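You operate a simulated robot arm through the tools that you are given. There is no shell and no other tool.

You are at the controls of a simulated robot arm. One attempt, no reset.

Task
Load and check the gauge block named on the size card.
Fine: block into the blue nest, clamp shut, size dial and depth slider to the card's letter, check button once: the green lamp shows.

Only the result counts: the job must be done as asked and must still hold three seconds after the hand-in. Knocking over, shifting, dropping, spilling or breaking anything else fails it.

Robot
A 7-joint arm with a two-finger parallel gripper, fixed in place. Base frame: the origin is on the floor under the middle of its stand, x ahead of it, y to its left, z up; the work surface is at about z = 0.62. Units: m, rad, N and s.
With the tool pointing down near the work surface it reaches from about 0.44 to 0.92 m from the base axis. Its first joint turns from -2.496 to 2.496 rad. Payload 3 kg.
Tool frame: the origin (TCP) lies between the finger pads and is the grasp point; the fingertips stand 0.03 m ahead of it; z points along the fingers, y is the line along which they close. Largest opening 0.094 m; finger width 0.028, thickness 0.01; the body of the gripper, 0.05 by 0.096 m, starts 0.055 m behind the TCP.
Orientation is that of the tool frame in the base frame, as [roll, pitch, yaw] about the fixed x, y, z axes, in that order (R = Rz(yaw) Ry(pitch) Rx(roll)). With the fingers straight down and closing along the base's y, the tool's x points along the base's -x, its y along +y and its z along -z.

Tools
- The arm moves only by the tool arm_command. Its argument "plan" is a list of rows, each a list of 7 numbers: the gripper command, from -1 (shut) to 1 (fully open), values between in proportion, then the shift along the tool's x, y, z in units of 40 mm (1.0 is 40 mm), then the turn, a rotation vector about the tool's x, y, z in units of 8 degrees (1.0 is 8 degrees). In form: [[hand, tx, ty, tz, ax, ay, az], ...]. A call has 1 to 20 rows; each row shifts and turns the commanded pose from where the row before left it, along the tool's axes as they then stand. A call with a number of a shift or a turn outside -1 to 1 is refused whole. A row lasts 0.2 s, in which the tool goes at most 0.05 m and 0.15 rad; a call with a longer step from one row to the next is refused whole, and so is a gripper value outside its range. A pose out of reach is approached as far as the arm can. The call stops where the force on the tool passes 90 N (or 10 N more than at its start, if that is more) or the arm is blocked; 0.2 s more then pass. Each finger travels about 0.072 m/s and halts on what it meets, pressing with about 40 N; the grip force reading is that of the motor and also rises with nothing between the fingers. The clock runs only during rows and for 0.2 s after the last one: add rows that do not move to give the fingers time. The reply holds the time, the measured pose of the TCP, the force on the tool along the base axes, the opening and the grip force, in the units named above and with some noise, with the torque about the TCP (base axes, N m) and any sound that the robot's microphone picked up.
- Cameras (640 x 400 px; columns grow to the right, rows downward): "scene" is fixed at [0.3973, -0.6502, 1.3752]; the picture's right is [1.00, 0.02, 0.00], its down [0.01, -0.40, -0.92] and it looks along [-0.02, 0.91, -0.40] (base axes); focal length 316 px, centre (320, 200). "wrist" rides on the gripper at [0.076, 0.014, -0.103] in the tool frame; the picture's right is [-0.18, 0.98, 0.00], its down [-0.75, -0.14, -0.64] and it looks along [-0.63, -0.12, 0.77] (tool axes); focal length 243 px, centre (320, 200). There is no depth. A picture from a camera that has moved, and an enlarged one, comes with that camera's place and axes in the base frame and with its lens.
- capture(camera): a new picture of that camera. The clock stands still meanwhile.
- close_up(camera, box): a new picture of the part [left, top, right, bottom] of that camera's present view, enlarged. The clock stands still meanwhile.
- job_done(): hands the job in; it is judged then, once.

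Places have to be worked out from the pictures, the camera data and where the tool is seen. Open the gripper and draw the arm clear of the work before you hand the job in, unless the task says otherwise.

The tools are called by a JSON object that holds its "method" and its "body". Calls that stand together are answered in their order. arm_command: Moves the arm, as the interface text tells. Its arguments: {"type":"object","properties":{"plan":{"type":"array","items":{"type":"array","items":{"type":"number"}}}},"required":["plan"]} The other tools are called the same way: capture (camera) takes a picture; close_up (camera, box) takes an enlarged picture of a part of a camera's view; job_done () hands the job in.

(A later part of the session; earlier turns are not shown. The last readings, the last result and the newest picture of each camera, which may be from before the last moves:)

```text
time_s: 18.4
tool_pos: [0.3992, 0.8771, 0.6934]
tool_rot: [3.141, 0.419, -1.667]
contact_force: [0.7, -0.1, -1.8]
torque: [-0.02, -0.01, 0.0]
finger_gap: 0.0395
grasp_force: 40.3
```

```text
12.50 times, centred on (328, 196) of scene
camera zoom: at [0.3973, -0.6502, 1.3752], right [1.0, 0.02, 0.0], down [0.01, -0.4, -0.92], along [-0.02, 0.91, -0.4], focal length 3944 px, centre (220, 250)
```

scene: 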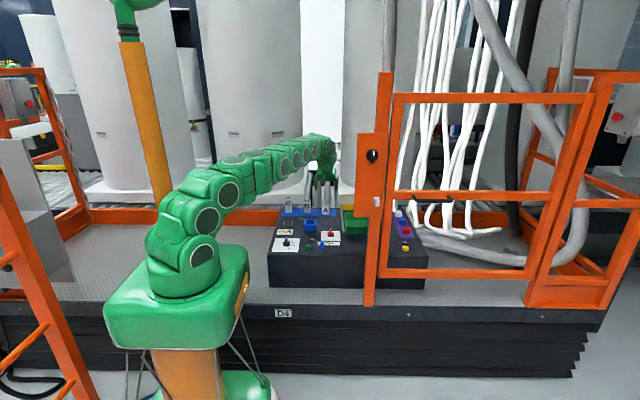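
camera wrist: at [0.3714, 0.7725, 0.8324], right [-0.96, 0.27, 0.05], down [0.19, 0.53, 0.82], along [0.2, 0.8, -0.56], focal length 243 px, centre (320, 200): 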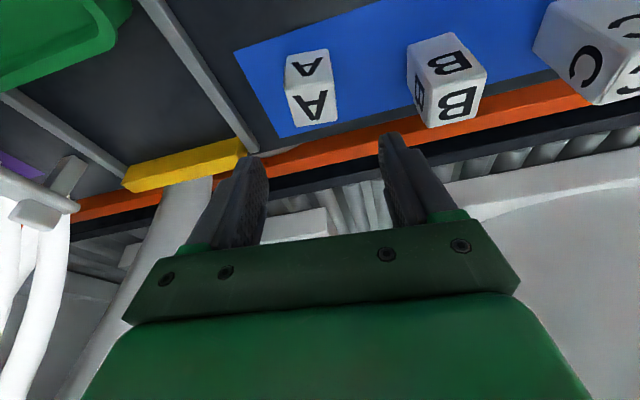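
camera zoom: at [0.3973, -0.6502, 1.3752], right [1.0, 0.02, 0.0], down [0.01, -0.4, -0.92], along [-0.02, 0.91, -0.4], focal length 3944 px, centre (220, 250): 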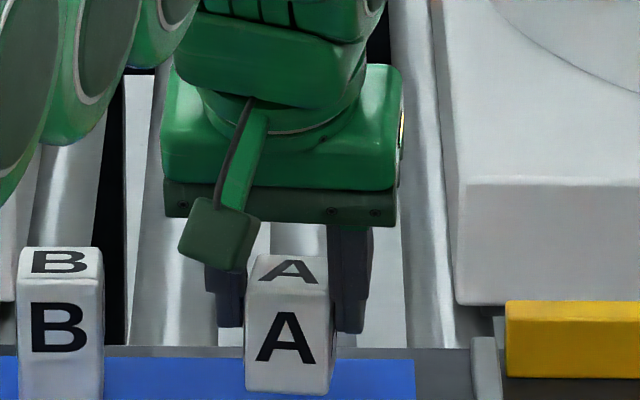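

The block is held rigidly with no slip or rotation. I'll lift it clear, turn it back +5.5° so it squares with the nest, and carry it slowly to above the nest.

{"method": "arm_command", "body": {"plan": [[-1, -0.1678, 0, -0.3768, 0, 0, 0], [-1, -0.1678, 0, -0.3768, 0, 0, 0], [-1, -0.1678, 0, -0.3768, 0, 0, 0], [-1, -0.1678, 0, -0.3768, 0, 0, 0], [-1, 0, 0, 0, -0.14, 0, -0.314], [-1, 0, 0, 0, -0.14, 0, -0.314], [-1, 0.3837, 0.1888, -0.1708, 0, 0, 0], [-1, 0.3837, 0.1888, -0.1708, 0, 0, 0], [-1, 0.3837, 0.1888, -0.1708, 0, 0, 0], [-1, 0.3837, 0.1888, -0.1708, 0, 0, 0], [-1, 0.3837, 0.1888, -0.1708, 0, 0, 0], [-1, 0.3837, 0.1888, -0.1708, 0, 0, 0], [-1, 0.3837, 0.1888, -0.1708, 0, 0, 0], [-1, 0.3837, 0.1888, -0.1708, 0, 0, 0], [-1, 0.3837, 0.1888, -0.1708, 0, 0, 0], [-1, 0.3837, 0.1888, -0.1708, 0, 0, 0], [-1, 0, 0, 0, 0, 0, 0], [-1, 0, 0, 0, 0, 0, 0]]}}

{"method": "capture", "body": {"camera": "wrist"}}

{"method": "close_up", "body": {"camera": "scene", "box": [285, 175, 365, 245]}}

```text
time_s: 22.2
tool_pos: [0.3236, 0.7101, 0.7602]
tool_rot: [3.141, 0.419, -1.57]
contact_force: [0.1, -0.2, -1.4]
torque: [0.01, 0.03, 0.0]
finger_gap: 0.0394
grasp_force: 40.5
```

```text
taken
camera wrist: at [0.3086, 0.5971, 0.8207], right [-0.98, 0.17, 0.08], down [0.14, 0.43, 0.89], along [0.12, 0.89, -0.44], focal length 243 px, centre (320, 200)
```

wrist: 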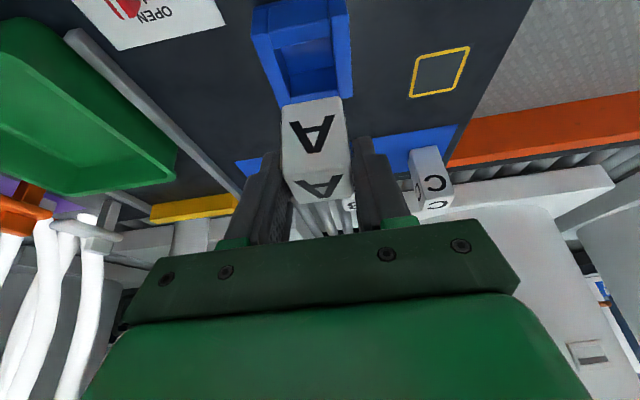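

```text
5.71 times, centred on (325, 210) of scene
camera zoom: at [0.3973, -0.6502, 1.3752], right [1.0, 0.02, 0.0], down [0.01, -0.4, -0.92], along [-0.02, 0.91, -0.4], focal length 1803 px, centre (291, 143)
```

zoom: 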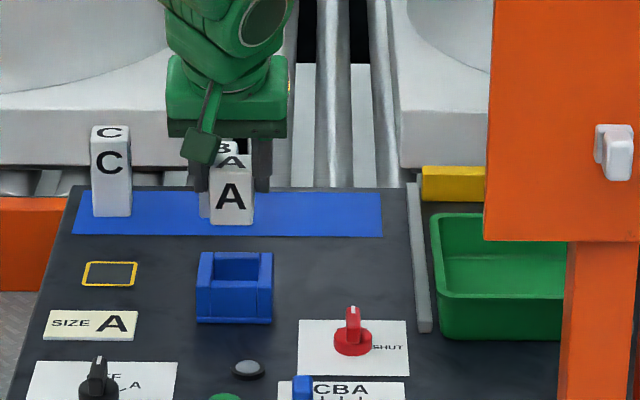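

The block is above the nest. I'll enlarge both views to measure the remaining offset between block and opening.

{"method": "close_up", "body": {"camera": "scene", "box": [304, 196, 344, 236]}}

{"method": "close_up", "body": {"camera": "wrist", "box": [240, 0, 370, 110]}}

{"method": "close_up", "body": {"camera": "wrist", "box": [240, 70, 400, 220]}}

```text
10.00 times, centred on (324, 216) of scene
camera zoom: at [0.3973, -0.6502, 1.3752], right [1.0, 0.02, 0.0], down [0.01, -0.4, -0.92], along [-0.02, 0.91, -0.4], focal length 3156 px, centre (280, 40)
```

zoom: 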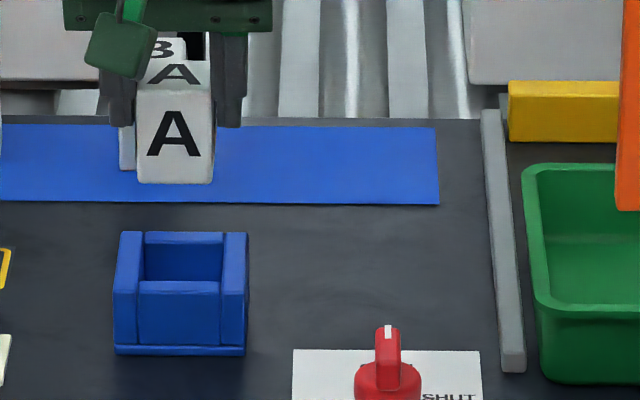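

```text
3.64 times, centred on (305, 55) of wrist
camera zoom: at [0.3086, 0.5971, 0.8207], right [-0.98, 0.17, 0.08], down [0.14, 0.43, 0.89], along [0.12, 0.89, -0.44], focal length 882 px, centre (374, 727)
```

zoom: 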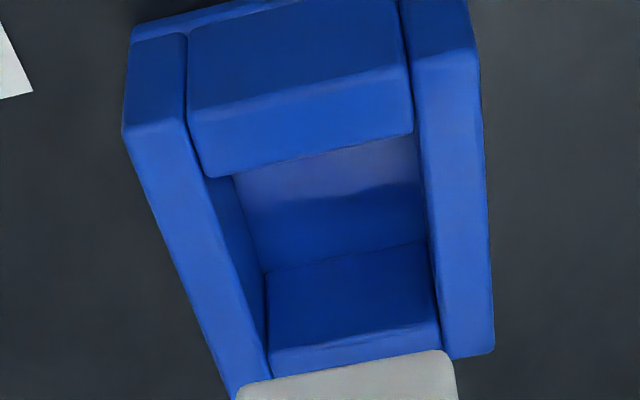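

```text
2.67 times, centred on (320, 145) of wrist
camera zoom: at [0.3086, 0.5971, 0.8207], right [-0.98, 0.17, 0.08], down [0.14, 0.43, 0.89], along [0.12, 0.89, -0.44], focal length 647 px, centre (320, 347)
```

zoom: 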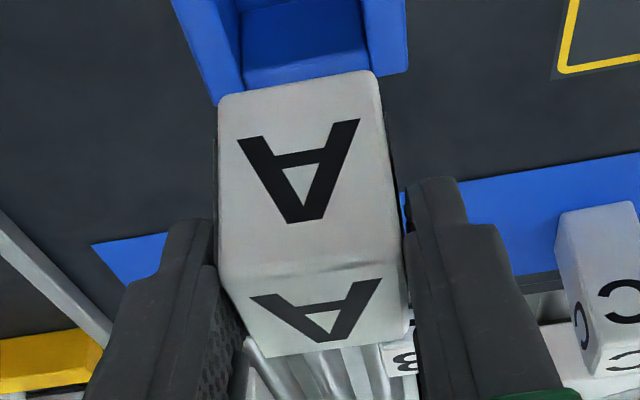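

In both views the block needs about +1.5–2 mm in x. I'll apply that and lower the block until its bottom is just above the nest walls, then compare edges directly.

{"method": "arm_command", "body": {"plan": [[-1, 0.117, -0.0106, 0.2626, 0, 0, 0], [-1, 0.117, -0.0106, 0.2626, 0, 0, 0], [-1, 0.117, -0.0106, 0.2626, 0, 0, 0], [-1, 0.117, -0.0106, 0.2626, 0, 0, 0], [-1, 0, 0, 0, 0, 0, 0], [-1, 0, 0, 0, 0, 0, 0]]}}

{"method": "close_up", "body": {"camera": "scene", "box": [304, 200, 344, 240]}}

{"method": "close_up", "body": {"camera": "wrist", "box": [250, 40, 380, 170]}}

{"method": "capture", "body": {"camera": "wrist"}}

```text
time_s: 23.6
tool_pos: [0.3264, 0.7099, 0.7127]
tool_rot: [3.141, 0.42, -1.57]
contact_force: [0.0, 0.9, -2.4]
torque: [-0.02, -0.01, -0.03]
finger_gap: 0.0397
grasp_force: 39.9
```

```text
10.00 times, centred on (324, 220) of scene
camera zoom: at [0.3973, -0.6502, 1.3752], right [1.0, 0.02, 0.0], down [0.01, -0.4, -0.92], along [-0.02, 0.91, -0.4], focal length 3156 px, centre (280, 0)
```

zoom: 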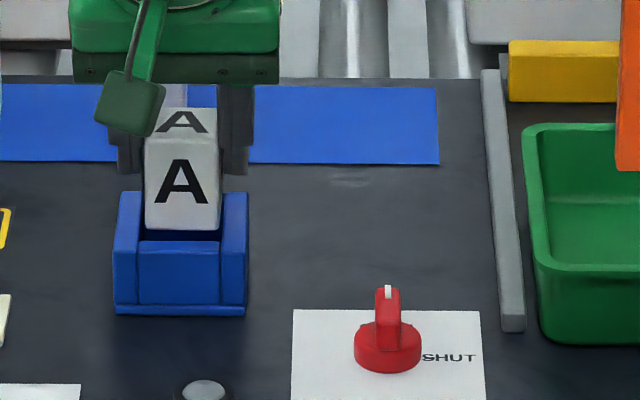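

```text
3.08 times, centred on (315, 105) of wrist
camera zoom: at [0.3115, 0.5973, 0.7742], right [-0.98, 0.17, 0.07], down [0.14, 0.43, 0.89], along [0.12, 0.89, -0.44], focal length 746 px, centre (335, 492)
```

zoom: 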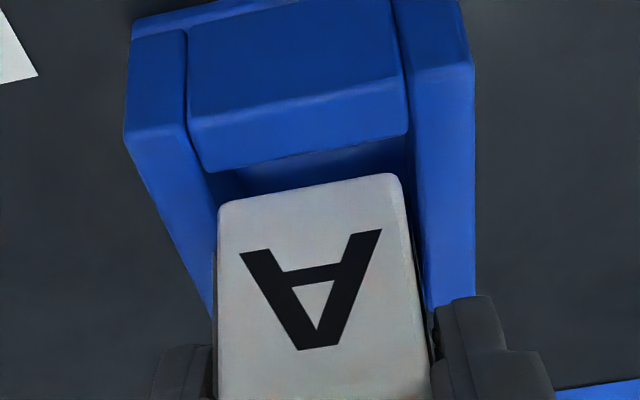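

```text
taken
camera wrist: at [0.3115, 0.5973, 0.7742], right [-0.98, 0.17, 0.07], down [0.14, 0.43, 0.89], along [0.12, 0.89, -0.44], focal length 243 px, centre (320, 200)
```

wrist: 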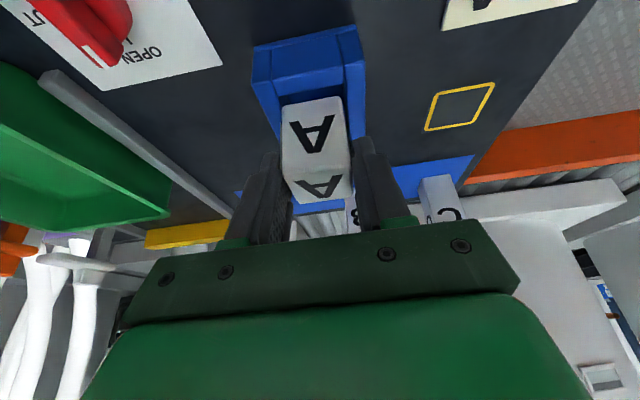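

{"method": "close_up", "body": {"camera": "scene", "box": [313, 216, 333, 236]}}

{"method": "close_up", "body": {"camera": "wrist", "box": [270, 50, 370, 130]}}

```text
16.00 times, centred on (323, 226) of scene
camera zoom: at [0.3973, -0.6502, 1.3752], right [1.0, 0.02, 0.0], down [0.01, -0.4, -0.92], along [-0.02, 0.91, -0.4], focal length 5049 px, centre (272, -216)
```

zoom: 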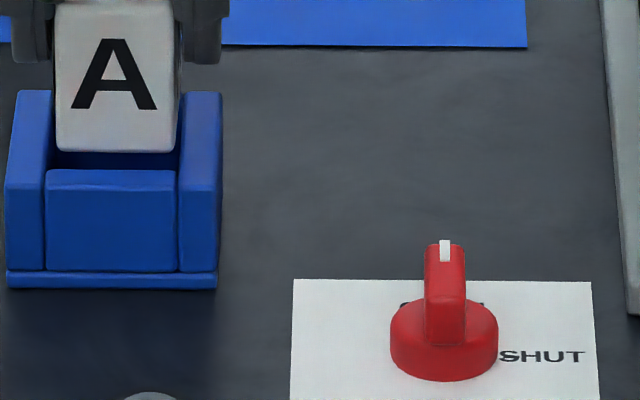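

```text
5.00 times, centred on (320, 90) of wrist
camera zoom: at [0.3115, 0.5973, 0.7742], right [-0.98, 0.17, 0.07], down [0.14, 0.43, 0.89], along [0.12, 0.89, -0.44], focal length 1213 px, centre (320, 750)
```

zoom: 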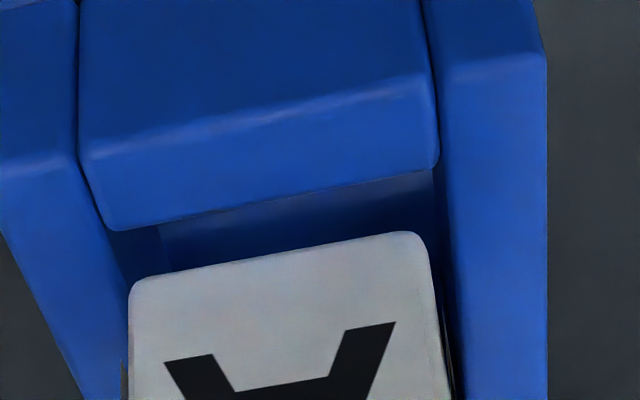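

Both cameras agree: the block is about 1 mm too far in +x, and y is centred with 2–3 mm gaps. I'll correct x and start lowering into the well.

{"method": "arm_command", "body": {"plan": [[-1, 0, 0.026, 0, 0, 0, 0], [-1, 0.061, 0, 0.137, 0, 0, 0], [-1, 0.061, 0, 0.137, 0, 0, 0], [-1, 0, 0, 0, 0, 0, 0], [-1, 0, 0, 0, 0, 0, 0]]}}

{"method": "close_up", "body": {"camera": "scene", "box": [313, 216, 333, 236]}}

{"method": "close_up", "body": {"camera": "wrist", "box": [260, 50, 380, 150]}}

```text
time_s: 24.8
tool_pos: [0.326, 0.7073, 0.7005]
tool_rot: [3.142, 0.42, -1.571]
contact_force: [-1.2, 0.3, -1.4]
torque: [-0.04, -0.01, -0.01]
finger_gap: 0.0399
grasp_force: 40.3
```

```text
16.00 times, centred on (323, 226) of scene
camera zoom: at [0.3973, -0.6502, 1.3752], right [1.0, 0.02, 0.0], down [0.01, -0.4, -0.92], along [-0.02, 0.91, -0.4], focal length 5049 px, centre (272, -216)
```

zoom: 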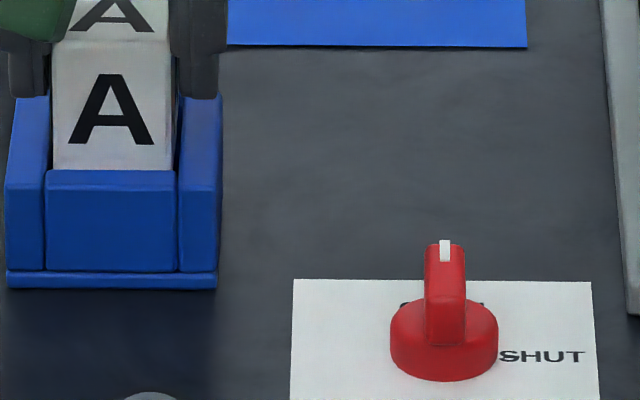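

```text
4.00 times, centred on (320, 100) of wrist
camera zoom: at [0.3106, 0.5959, 0.763], right [-0.98, 0.17, 0.07], down [0.14, 0.43, 0.89], along [0.12, 0.89, -0.44], focal length 970 px, centre (320, 600)
```

zoom: 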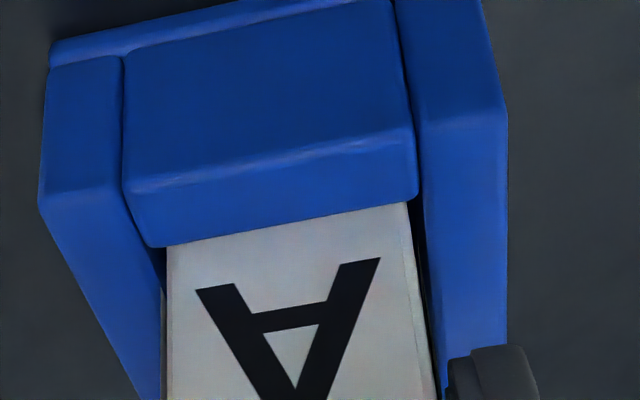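

The block is centred and its bottom has entered the well without contact. I'll continue lowering until the fingertips are just above the wall tops.

{"method": "arm_command", "body": {"plan": [[-1, 0.0407, 0, 0.0913, 0, 0, 0], [-1, 0.0407, 0, 0.0913, 0, 0, 0], [-1, 0, 0, 0, 0, 0, 0], [-1, 0, 0, 0, 0, 0, 0]]}}

{"method": "close_up", "body": {"camera": "scene", "box": [313, 211, 333, 231]}}

{"method": "close_up", "body": {"camera": "wrist", "box": [240, 50, 400, 200]}}

```text
time_s: 25.8
tool_pos: [0.3242, 0.7078, 0.6925]
tool_rot: [3.141, 0.418, -1.571]
contact_force: [-0.5, 0.1, -1.5]
torque: [-0.03, -0.01, -0.01]
finger_gap: 0.0394
grasp_force: 39.9
```

```text
16.00 times, centred on (323, 221) of scene
camera zoom: at [0.3973, -0.6502, 1.3752], right [1.0, 0.02, 0.0], down [0.01, -0.4, -0.92], along [-0.02, 0.91, -0.4], focal length 5049 px, centre (272, -136)
```

zoom: 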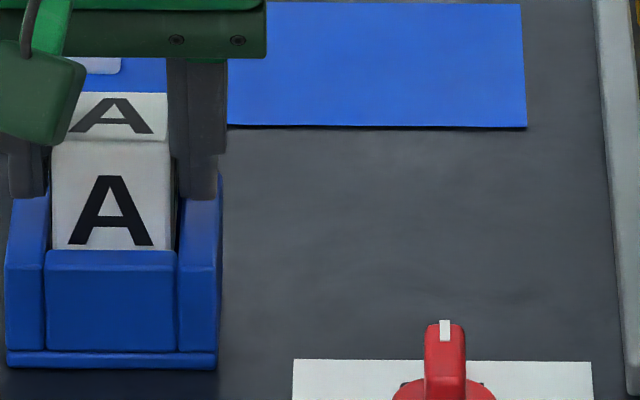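

```text
2.67 times, centred on (320, 125) of wrist
camera zoom: at [0.3103, 0.5973, 0.7552], right [-0.98, 0.17, 0.07], down [0.14, 0.43, 0.89], along [0.12, 0.89, -0.44], focal length 647 px, centre (320, 400)
```

zoom: 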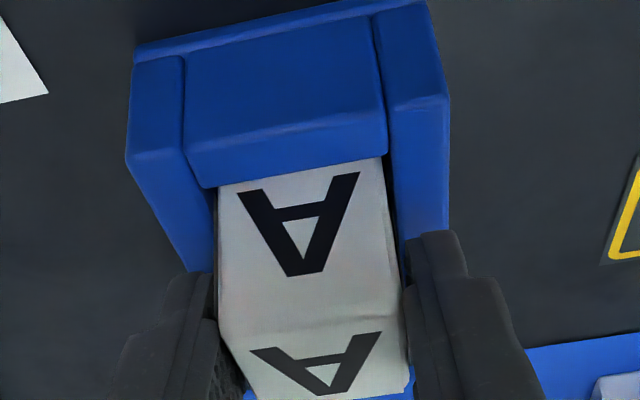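

Fingertips are about 5 mm above the walls. I'll go 2.5 mm lower, watching the force reading.

{"method": "arm_command", "body": {"plan": [[-1, 0.0254, 0, 0.0571, 0, 0, 0], [-1, 0, 0, 0, 0, 0, 0], [-1, 0, 0, 0, 0, 0, 0]]}}

{"method": "close_up", "body": {"camera": "scene", "box": [313, 211, 333, 231]}}

```text
time_s: 26.6
tool_pos: [0.3258, 0.7094, 0.6902]
tool_rot: [3.142, 0.419, -1.572]
contact_force: [-0.8, 0.7, -0.9]
torque: [-0.02, 0.0, -0.01]
finger_gap: 0.0396
grasp_force: 39.8
```

```text
16.00 times, centred on (323, 221) of scene
camera zoom: at [0.3973, -0.6502, 1.3752], right [1.0, 0.02, 0.0], down [0.01, -0.4, -0.92], along [-0.02, 0.91, -0.4], focal length 5049 px, centre (272, -136)
```

zoom: 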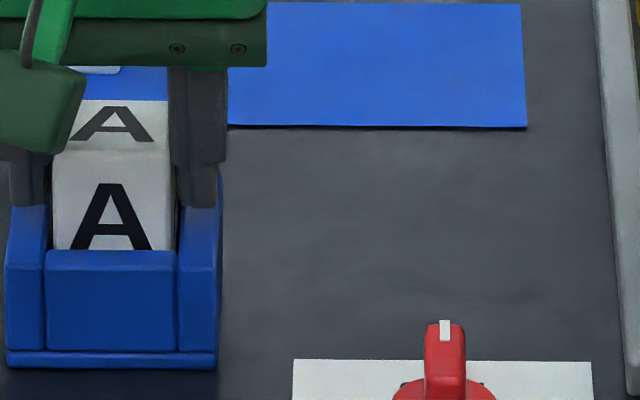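

No contact yet and the block is 15+ mm deep in the well, so I'll open the fingers a little and let it seat.

{"method": "arm_command", "body": {"plan": [[0.1, 0, 0, 0, 0, 0, 0], [0.2, 0, 0, 0, 0, 0, 0], [0.2, 0, 0, 0, 0, 0, 0], [0.2, 0, 0, 0, 0, 0, 0]]}}

{"method": "close_up", "body": {"camera": "scene", "box": [313, 211, 333, 231]}}

{"method": "close_up", "body": {"camera": "wrist", "box": [240, 50, 400, 200]}}

```text
time_s: 27.6
tool_pos: [0.3259, 0.71, 0.69]
tool_rot: [3.141, 0.417, -1.57]
contact_force: [-0.4, 1.0, -0.1]
torque: [0.01, -0.02, 0.01]
finger_gap: 0.0563
grasp_force: 0.0
```

```text
16.00 times, centred on (323, 221) of scene
camera zoom: at [0.3973, -0.6502, 1.3752], right [1.0, 0.02, 0.0], down [0.01, -0.4, -0.92], along [-0.02, 0.91, -0.4], focal length 5049 px, centre (272, -136)
```

zoom: 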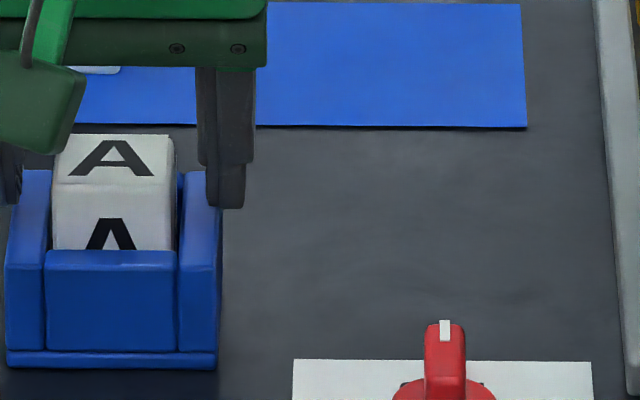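

```text
2.67 times, centred on (320, 125) of wrist
camera zoom: at [0.3104, 0.5978, 0.7522], right [-0.98, 0.17, 0.07], down [0.14, 0.43, 0.89], along [0.12, 0.89, -0.44], focal length 647 px, centre (320, 400)
```

zoom: 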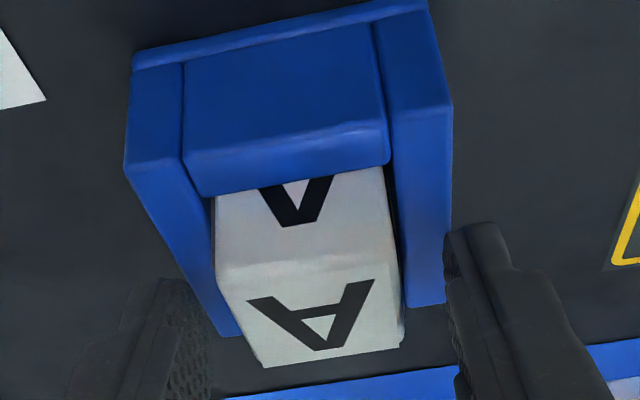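

The block dropped evenly and sits in the nest. I'll retreat straight up, return the tool to vertical, and check the seating from above.

{"method": "arm_command", "body": {"plan": [[0.2, -0.2, 0, -0.457, 0, 0, 0], [0.2, -0.2, 0, -0.457, 0, 0, 0], [0.2, -0.2, 0, -0.457, 0, 0, 0], [0.2, -0.2, 0, -0.457, 0, 0, 0], [0.2, -0.2, 0, -0.457, 0, 0, 0], [0.2, 0, 0, 0, 0, 1, 0], [0.2, 0, 0, 0, 0, 1, 0], [0.2, 0, 0, 0, 0, 1, 0], [0.2, 0, 0, 0, 0, 0, 0]]}}

{"method": "capture", "body": {"camera": "wrist"}}

{"method": "close_up", "body": {"camera": "scene", "box": [298, 205, 358, 255]}}

```text
time_s: 29.6
tool_pos: [0.3237, 0.7072, 0.7917]
tool_rot: [3.141, -0.001, -1.572]
contact_force: [-0.1, 0.3, 0.2]
torque: [0.0, 0.04, -0.02]
finger_gap: 0.0565
grasp_force: 0.0
```

```text
taken
camera wrist: at [0.3096, 0.6312, 0.8934], right [-0.98, 0.18, 0.0], down [0.14, 0.75, 0.64], along [0.12, 0.63, -0.77], focal length 243 px, centre (320, 200)
```

wrist: 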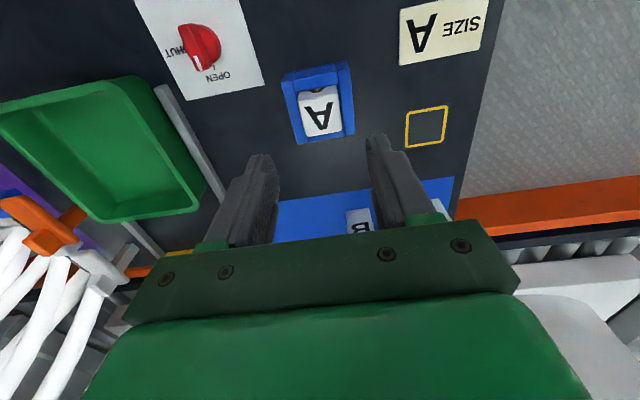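

```text
8.00 times, centred on (328, 230) of scene
camera zoom: at [0.3973, -0.6502, 1.3752], right [1.0, 0.02, 0.0], down [0.01, -0.4, -0.92], along [-0.02, 0.91, -0.4], focal length 2524 px, centre (256, -40)
```

zoom: 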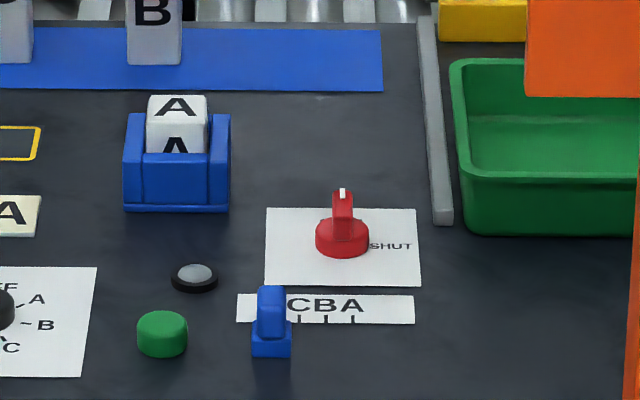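

Block A is seated in the nest between the walls. Next is the clamp knob near (0.42, 0.63). I'll move so that the wrist camera looks at it closely.

{"method": "arm_command", "body": {"plan": [[0.2, 0.836, -0.482, 0.1, 0, 0, 0], [0.2, 0.836, -0.482, 0.1, 0, 0, 0], [0.2, 0.836, -0.482, 0.1, 0, 0, 0], [0.2, 0.836, -0.482, 0.1, 0, 0, 0], [0.2, 0.836, -0.482, 0.1, 0, 0, 0], [0.2, 0, 0, 0, 0, 0, 0], [0.2, 0, 0, 0, 0, 0, 0]]}}

{"method": "capture", "body": {"camera": "wrist"}}

{"method": "close_up", "body": {"camera": "wrist", "box": [220, 30, 420, 200]}}

{"method": "capture", "body": {"camera": "scene"}}

```text
time_s: 31.2
tool_pos: [0.4207, 0.5423, 0.7728]
tool_rot: [3.141, 0.0, -1.572]
contact_force: [0.3, -0.2, 0.7]
torque: [0.0, -0.01, 0.0]
finger_gap: 0.0561
grasp_force: 0.1
```

```text
taken
camera wrist: at [0.4065, 0.4654, 0.8747], right [-0.98, 0.18, 0.0], down [0.14, 0.75, 0.64], along [0.12, 0.63, -0.77], focal length 243 px, centre (320, 200)
```

wrist: 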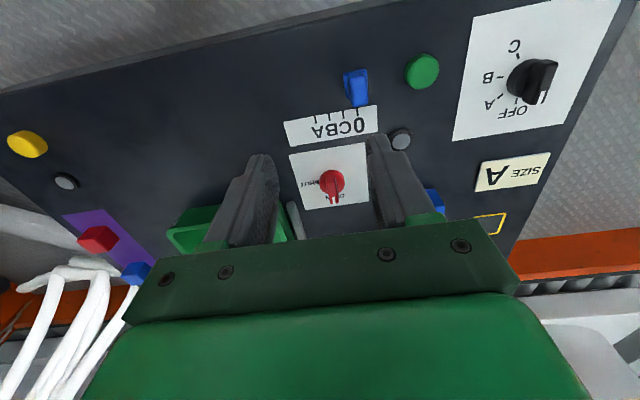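

```text
2.35 times, centred on (320, 115) of wrist
camera zoom: at [0.4065, 0.4654, 0.8747], right [-0.98, 0.18, 0.0], down [0.14, 0.75, 0.64], along [0.12, 0.63, -0.77], focal length 571 px, centre (320, 400)
```

zoom: 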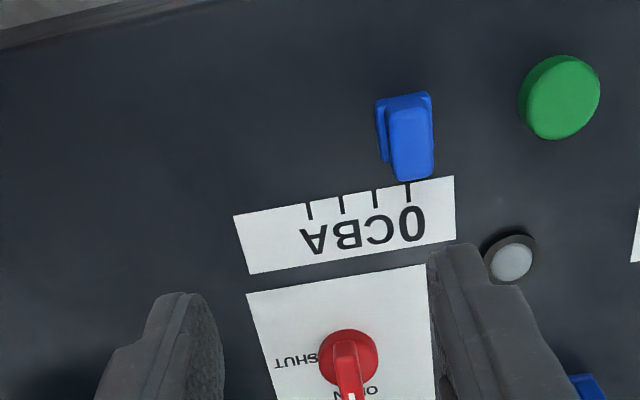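

```text
taken
```

scene: 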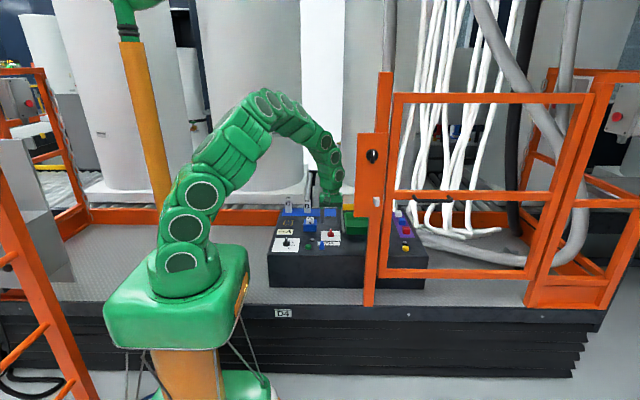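

{"method": "close_up", "body": {"camera": "wrist", "box": [280, 130, 380, 215]}}

{"method": "close_up", "body": {"camera": "wrist", "box": [280, 50, 400, 150]}}

{"method": "close_up", "body": {"camera": "scene", "box": [312, 222, 348, 256]}}

```text
4.71 times, centred on (330, 172) of wrist
camera zoom: at [0.4065, 0.4654, 0.8747], right [-0.98, 0.18, 0.0], down [0.14, 0.75, 0.64], along [0.12, 0.63, -0.77], focal length 1142 px, centre (273, 329)
```

zoom: 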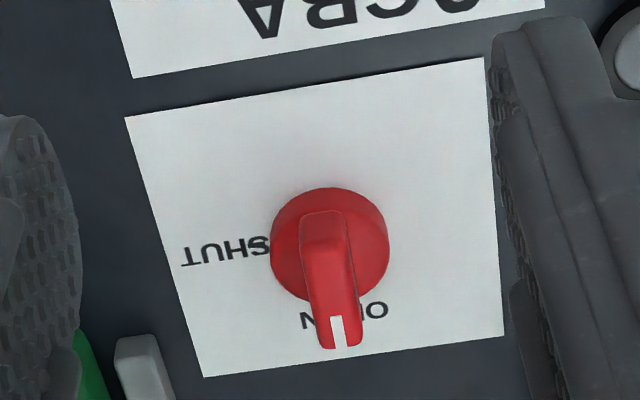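

```text
4.00 times, centred on (340, 100) of wrist
camera zoom: at [0.4065, 0.4654, 0.8747], right [-0.98, 0.18, 0.0], down [0.14, 0.75, 0.64], along [0.12, 0.63, -0.77], focal length 970 px, centre (240, 600)
```

zoom: 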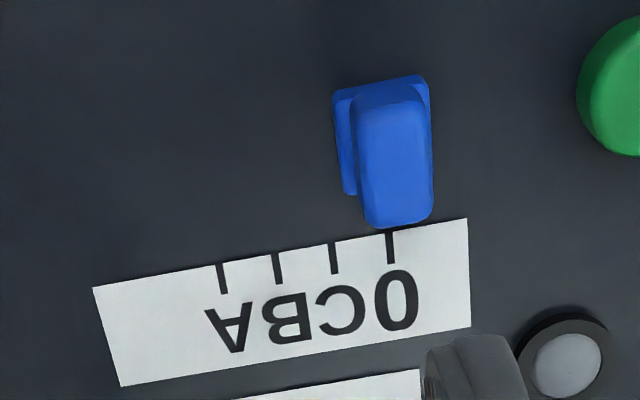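

```text
11.76 times, centred on (330, 239) of scene
camera zoom: at [0.3973, -0.6502, 1.3752], right [1.0, 0.02, 0.0], down [0.01, -0.4, -0.92], along [-0.02, 0.91, -0.4], focal length 3712 px, centre (202, -259)
```

zoom: 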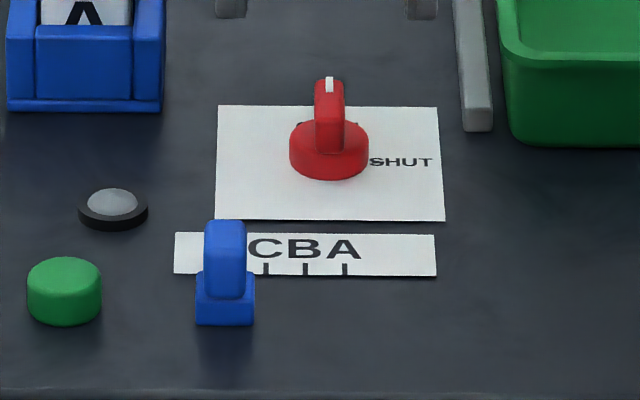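

From the pictures, the clamp knob centre is near (0.424, 0.643). Its ridge runs along y with the top at z≈0.653, and the slider ticks are 14.8 mm apart (A at x≈0.429). I'll move over the clamp knob at a safe height and check the alignment.

{"method": "arm_command", "body": {"plan": [[0.2, -0.634, -0.0206, 0.455, 0, 0, 0], [0.2, -0.634, -0.0206, 0.455, 0, 0, 0], [0.2, -0.634, -0.0206, 0.455, 0, 0, 0], [0.2, -0.634, -0.0206, 0.455, 0, 0, 0], [0.2, 0, 0, 0, 0, 0, 0], [0.2, 0, 0, 0, 0, 0, 0]]}}

{"method": "close_up", "body": {"camera": "wrist", "box": [220, 90, 420, 240]}}

{"method": "close_up", "body": {"camera": "scene", "box": [312, 205, 352, 245]}}

```text
time_s: 32.6
tool_pos: [0.4256, 0.6445, 0.6986]
tool_rot: [3.14, 0.001, -1.57]
contact_force: [0.1, 0.2, 0.0]
torque: [0.01, -0.02, -0.01]
finger_gap: 0.0564
grasp_force: 0.1
```

```text
2.67 times, centred on (320, 165) of wrist
camera zoom: at [0.4106, 0.5676, 0.8001], right [-0.98, 0.18, 0.0], down [0.14, 0.75, 0.64], along [0.12, 0.63, -0.77], focal length 647 px, centre (320, 293)
```

zoom: 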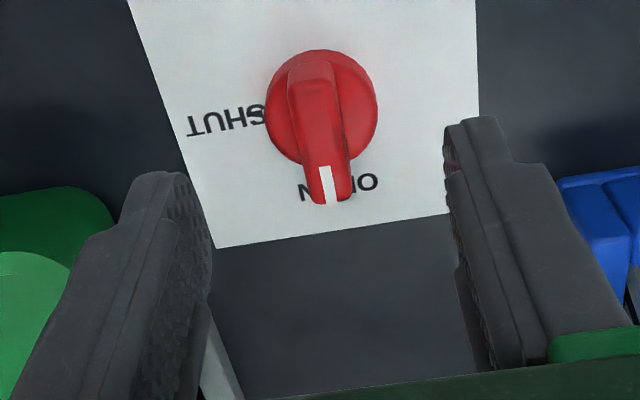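

```text
10.00 times, centred on (332, 225) of scene
camera zoom: at [0.3973, -0.6502, 1.3752], right [1.0, 0.02, 0.0], down [0.01, -0.4, -0.92], along [-0.02, 0.91, -0.4], focal length 3156 px, centre (200, -50)
```

zoom: 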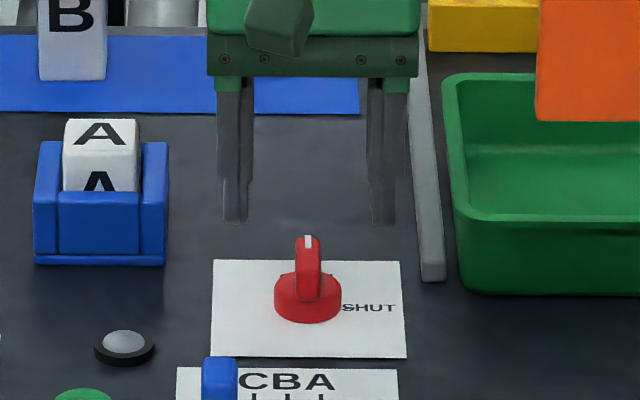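

The tool is centred over the knob within about 1 mm. I'll lower the fingers around the ridge, keeping the tips above the knob's base, and close on it.

{"method": "arm_command", "body": {"plan": [[0.2, 0, 0, 0.3625, 0, 0, 0], [0.2, 0, 0, 0.3625, 0, 0, 0], [0.2, 0, 0, 0, 0, 0, 0], [-0.3, 0, 0, 0, 0, 0, 0], [-0.5, 0, 0, 0, 0, 0, 0], [-0.5, 0, 0, 0, 0, 0, 0]]}}

{"method": "close_up", "body": {"camera": "wrist", "box": [220, 90, 420, 240]}}

{"method": "close_up", "body": {"camera": "scene", "box": [318, 215, 348, 245]}}

```text
time_s: 34.0
tool_pos: [0.4249, 0.644, 0.6688]
tool_rot: [-3.141, 0.001, -1.571]
contact_force: [0.6, 0.1, 0.2]
torque: [0.02, 0.01, -0.02]
finger_gap: 0.0235
grasp_force: 0.1
```

```text
2.67 times, centred on (320, 165) of wrist
camera zoom: at [0.4099, 0.5682, 0.7705], right [-0.98, 0.18, 0.0], down [0.14, 0.75, 0.64], along [0.12, 0.63, -0.77], focal length 647 px, centre (320, 293)
```

zoom: 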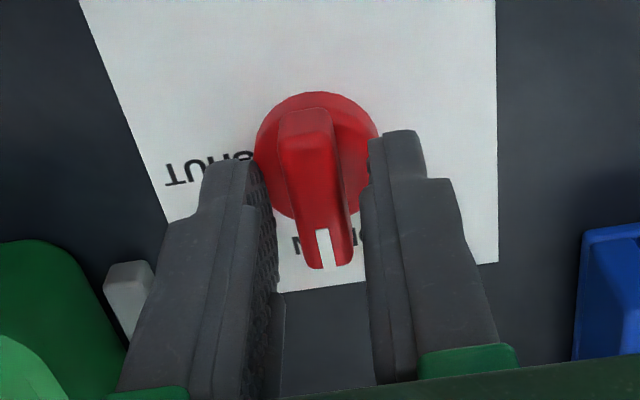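

```text
13.33 times, centred on (333, 230) of scene
camera zoom: at [0.3973, -0.6502, 1.3752], right [1.0, 0.02, 0.0], down [0.01, -0.4, -0.92], along [-0.02, 0.91, -0.4], focal length 4207 px, centre (147, -200)
```

zoom: 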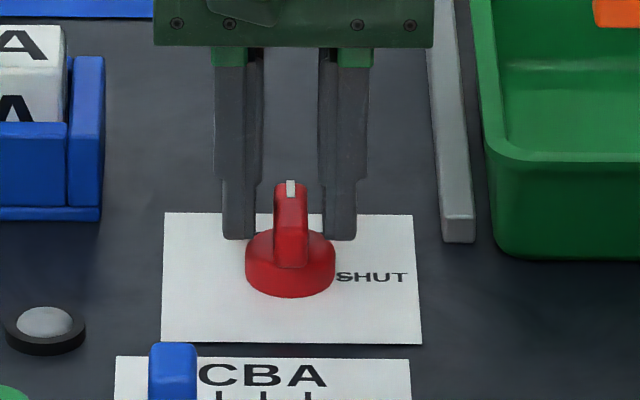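

The fingers straddle the ridge evenly and clear of the base. I'll close them on the ridge.

{"method": "arm_command", "body": {"plan": [[-1, 0, 0, 0, 0, 0, 0], [-1, 0, 0, 0, 0, 0, 0], [-1, 0, 0, 0, 0, 0, 0]]}}

{"method": "close_up", "body": {"camera": "wrist", "box": [220, 90, 420, 240]}}

```text
time_s: 34.8
tool_pos: [0.4265, 0.6438, 0.6692]
tool_rot: [3.141, 0.001, -1.57]
contact_force: [8.6, 2.4, -6.4]
torque: [0.71, -0.27, -0.01]
finger_gap: 0.0118
grasp_force: 44.9
```

```text
2.67 times, centred on (320, 165) of wrist
camera zoom: at [0.4104, 0.5682, 0.7705], right [-0.98, 0.18, 0.0], down [0.14, 0.75, 0.64], along [0.12, 0.63, -0.77], focal length 647 px, centre (320, 293)
```

zoom: 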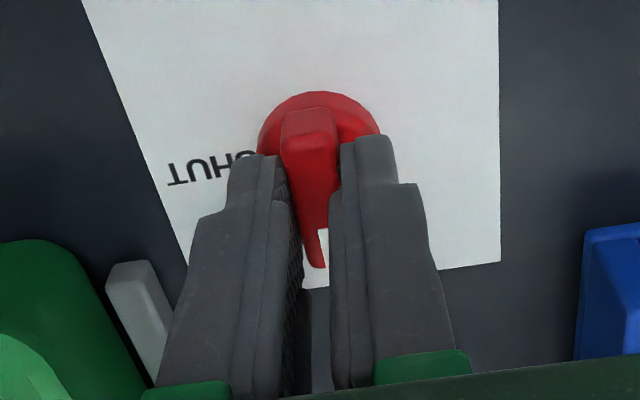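

The ridge is gripped (gap 11.8 mm) with a small side force, so I'll nudge 0.6 mm toward +x to relieve it. Then I'll start turning clockwise (tool +z), checking forces.

{"method": "arm_command", "body": {"plan": [[-1, 0, -0.015, 0, 0, 0, 0], [-1, 0, 0, 0, 0, 0, 0.5], [-1, 0, 0, 0, 0, 0, 0.5], [-1, 0, 0, 0, 0, 0, 0.5], [-1, 0, 0, 0, 0, 0, 0.5], [-1, 0, 0, 0, 0, 0, 0]]}}

{"method": "close_up", "body": {"camera": "wrist", "box": [220, 90, 420, 240]}}

{"method": "close_up", "body": {"camera": "scene", "box": [318, 215, 348, 245]}}

```text
time_s: 36.2
tool_pos: [0.4251, 0.6451, 0.669]
tool_rot: [-3.14, 0.002, -1.849]
contact_force: [-3.1, 4.3, 24.6]
torque: [0.32, -0.02, 0.01]
finger_gap: 0.0117
grasp_force: 44.5
```

```text
2.67 times, centred on (320, 165) of wrist
camera zoom: at [0.3898, 0.5748, 0.7703], right [-0.89, 0.45, 0.0], down [0.34, 0.68, 0.64], along [0.29, 0.58, -0.77], focal length 647 px, centre (320, 293)
```

zoom: 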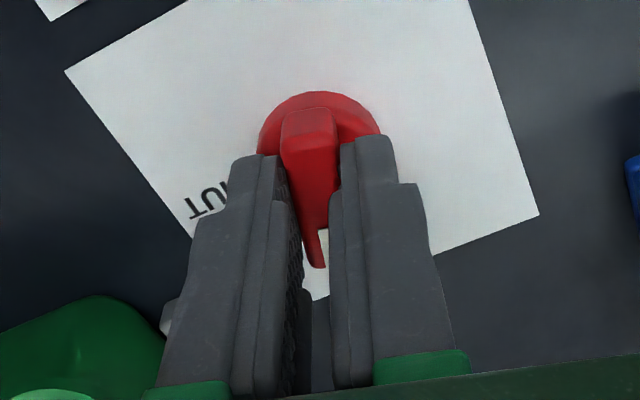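

```text
13.33 times, centred on (333, 230) of scene
camera zoom: at [0.3973, -0.6502, 1.3752], right [1.0, 0.02, 0.0], down [0.01, -0.4, -0.92], along [-0.02, 0.91, -0.4], focal length 4207 px, centre (147, -200)
```

zoom: 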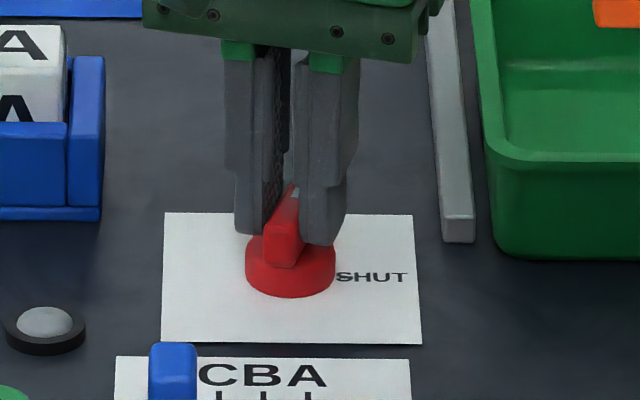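

The knob turns with the hand (16° so far) at low side forces. I'll continue the turn.

{"method": "arm_command", "body": {"plan": [[-1, 0, 0, -0.01, 0, 0, 0.8], [-1, 0, 0, 0, 0, 0, 0.8], [-1, 0, 0, 0, 0, 0, 0.8], [-1, 0, 0, 0, 0, 0, 0.8], [-1, 0, 0, 0, 0, 0, 0.8], [-1, 0, 0, 0, 0, 0, 0.8], [-1, 0, 0, 0, 0, 0, 0.8], [-1, 0, 0, 0, 0, 0, 0.8], [-1, 0, 0, 0, 0, 0, 0]]}}

{"method": "close_up", "body": {"camera": "wrist", "box": [220, 90, 420, 240]}}

{"method": "close_up", "body": {"camera": "scene", "box": [304, 205, 348, 245]}}

```text
time_s: 38.2
tool_pos: [0.4238, 0.6442, 0.6693]
tool_rot: [3.141, 0.0, -2.745]
contact_force: [-6.7, 49.5, -18.8]
torque: [1.49, -0.65, 0.04]
finger_gap: 0.012
grasp_force: 44.9
```

```text
2.67 times, centred on (320, 165) of wrist
camera zoom: at [0.3477, 0.6275, 0.7706], right [-0.21, 0.98, 0.0], down [0.75, 0.16, 0.64], along [0.63, 0.14, -0.77], focal length 647 px, centre (320, 293)
```

zoom: 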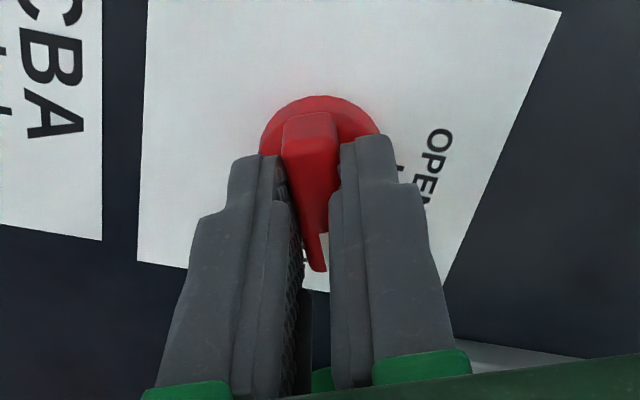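

```text
10.00 times, centred on (326, 225) of scene
camera zoom: at [0.3973, -0.6502, 1.3752], right [1.0, 0.02, 0.0], down [0.01, -0.4, -0.92], along [-0.02, 0.91, -0.4], focal length 3156 px, centre (260, -50)
```

zoom: 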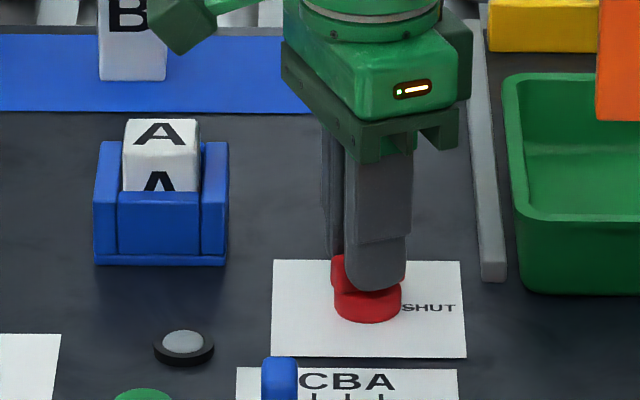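

The knob has turned about 67°. A 50 N side force along +y shows the knob axis is slightly further in +y than my TCP, so I'll shift 2.5 mm that way and read again.

{"method": "arm_command", "body": {"plan": [[-1, -0.012, 0.029, 0, 0, 0, 0], [-1, -0.012, 0.029, 0, 0, 0, 0], [-1, 0, 0, 0, 0, 0, 0]]}}

```text
time_s: 39.0
tool_pos: [0.4239, 0.6439, 0.6691]
tool_rot: [-3.14, -0.002, -2.743]
contact_force: [-28.2, 10.2, 16.2]
torque: [0.26, 0.88, 0.03]
finger_gap: 0.0117
grasp_force: 45.2
```

{"method": "arm_command", "body": {"plan": [[-1, 0.025, 0.01, 0, 0, 0, 0], [-1, 0, 0, 0, 0, 0, 0.71], [-1, 0, 0, 0, 0, 0, 0.71], [-1, 0, 0, 0, 0, 0, 0.71], [-1, 0, 0, 0, 0, 0, 0.71], [-1, 0, 0, 0, 0, 0, 0]]}}

{"method": "close_up", "body": {"camera": "wrist", "box": [220, 90, 420, 240]}}

{"method": "close_up", "body": {"camera": "scene", "box": [304, 205, 348, 245]}}

```text
time_s: 40.4
tool_pos: [0.4231, 0.645, 0.6693]
tool_rot: [3.141, 0.0, -3.141]
contact_force: [-9.2, -3.7, -5.3]
torque: [-0.09, 1.16, -0.04]
finger_gap: 0.0119
grasp_force: 45.5
```

```text
2.67 times, centred on (320, 165) of wrist
camera zoom: at [0.3472, 0.6589, 0.7705], right [0.18, 0.98, 0.0], down [0.75, -0.14, 0.64], along [0.63, -0.12, -0.77], focal length 647 px, centre (320, 293)
```

zoom: 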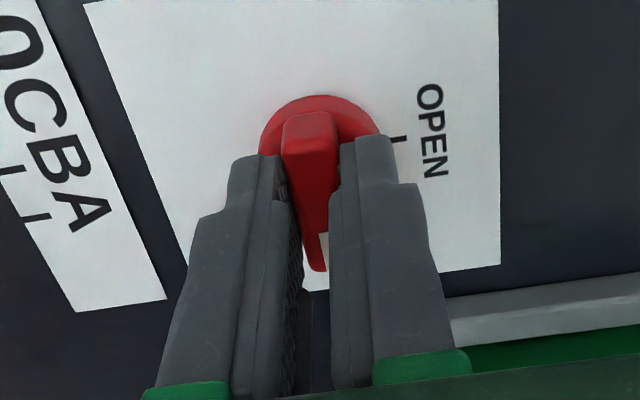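

```text
10.00 times, centred on (326, 225) of scene
camera zoom: at [0.3973, -0.6502, 1.3752], right [1.0, 0.02, 0.0], down [0.01, -0.4, -0.92], along [-0.02, 0.91, -0.4], focal length 3156 px, centre (260, -50)
```

zoom: 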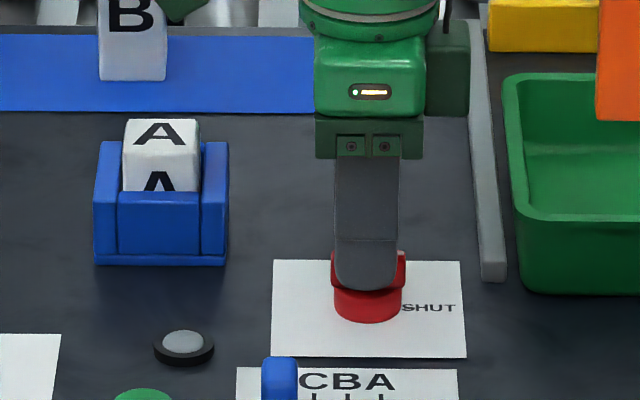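

The knob is now at 90°, pointing toward SHUT. I'll open the fingers, rise, and look at where the pointer settled.

{"method": "arm_command", "body": {"plan": [[-0.4, 0, 0, 0, 0, 0, 0], [-0.2, 0, 0, 0, 0, 0, 0], [0, 0, 0, 0, 0, 0, 0], [0, 0, 0, -0.5, 0, 0, 0], [0, 0, 0, -0.7, 0, 0, 0], [0, 0, 0, -0.7, 0, 0, 0], [0, 0.7, 0, -0.7, 0, 0, 0], [0, 0.7, 0, 0, 0, 0, 0], [0, 0, 0, 0, 0, 0, 0]]}}

{"method": "capture", "body": {"camera": "wrist"}}

{"method": "close_up", "body": {"camera": "scene", "box": [300, 208, 350, 258]}}

```text
time_s: 42.4
tool_pos: [0.3679, 0.6457, 0.7727]
tool_rot: [3.141, -0.002, -3.141]
contact_force: [-0.1, 0.5, 0.0]
torque: [0.02, -0.02, 0.0]
finger_gap: 0.0469
grasp_force: 0.1
```

```text
taken
camera wrist: at [0.2908, 0.6597, 0.8745], right [0.18, 0.98, 0.0], down [0.75, -0.14, 0.64], along [0.63, -0.12, -0.77], focal length 243 px, centre (320, 200)
```

wrist: 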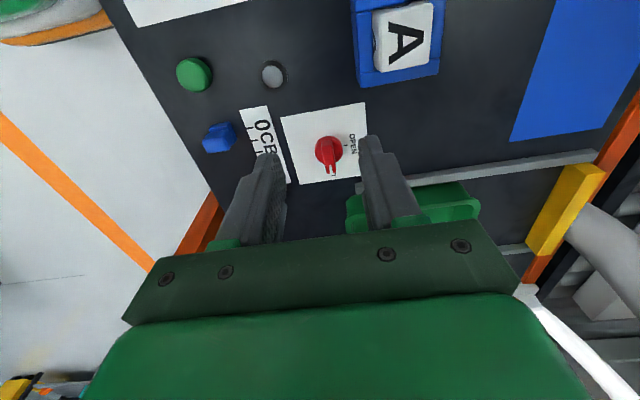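

```text
8.00 times, centred on (325, 233) of scene
camera zoom: at [0.3973, -0.6502, 1.3752], right [1.0, 0.02, 0.0], down [0.01, -0.4, -0.92], along [-0.02, 0.91, -0.4], focal length 2524 px, centre (280, -64)
```

zoom: 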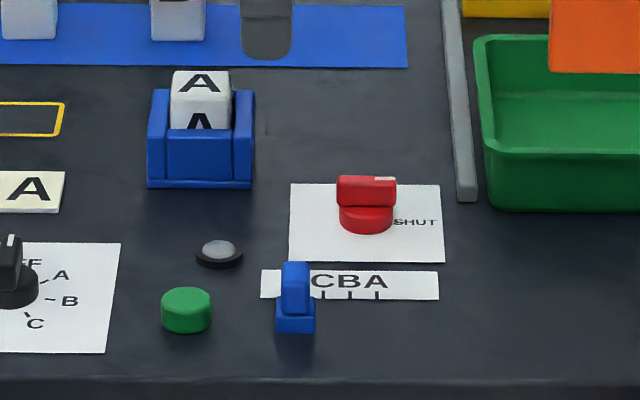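

{"method": "close_up", "body": {"camera": "wrist", "box": [270, 90, 380, 190]}}

{"method": "close_up", "body": {"camera": "wrist", "box": [340, 0, 450, 100]}}

```text
4.00 times, centred on (325, 140) of wrist
camera zoom: at [0.2908, 0.6597, 0.8745], right [0.18, 0.98, 0.0], down [0.75, -0.14, 0.64], along [0.63, -0.12, -0.77], focal length 970 px, centre (300, 440)
```

zoom: 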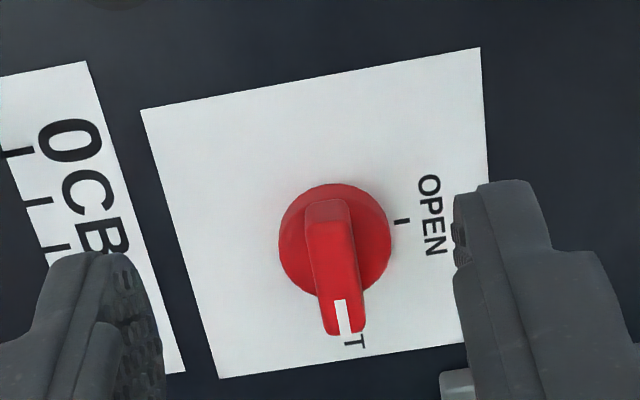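

```text
4.00 times, centred on (395, 50) of wrist
camera zoom: at [0.2908, 0.6597, 0.8745], right [0.18, 0.98, 0.0], down [0.75, -0.14, 0.64], along [0.63, -0.12, -0.77], focal length 970 px, centre (20, 800)
```

zoom: 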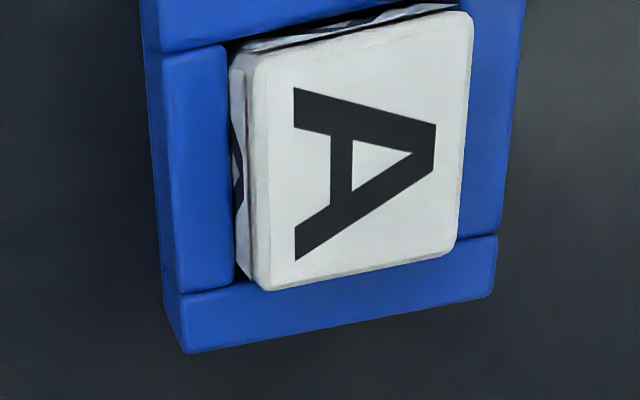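

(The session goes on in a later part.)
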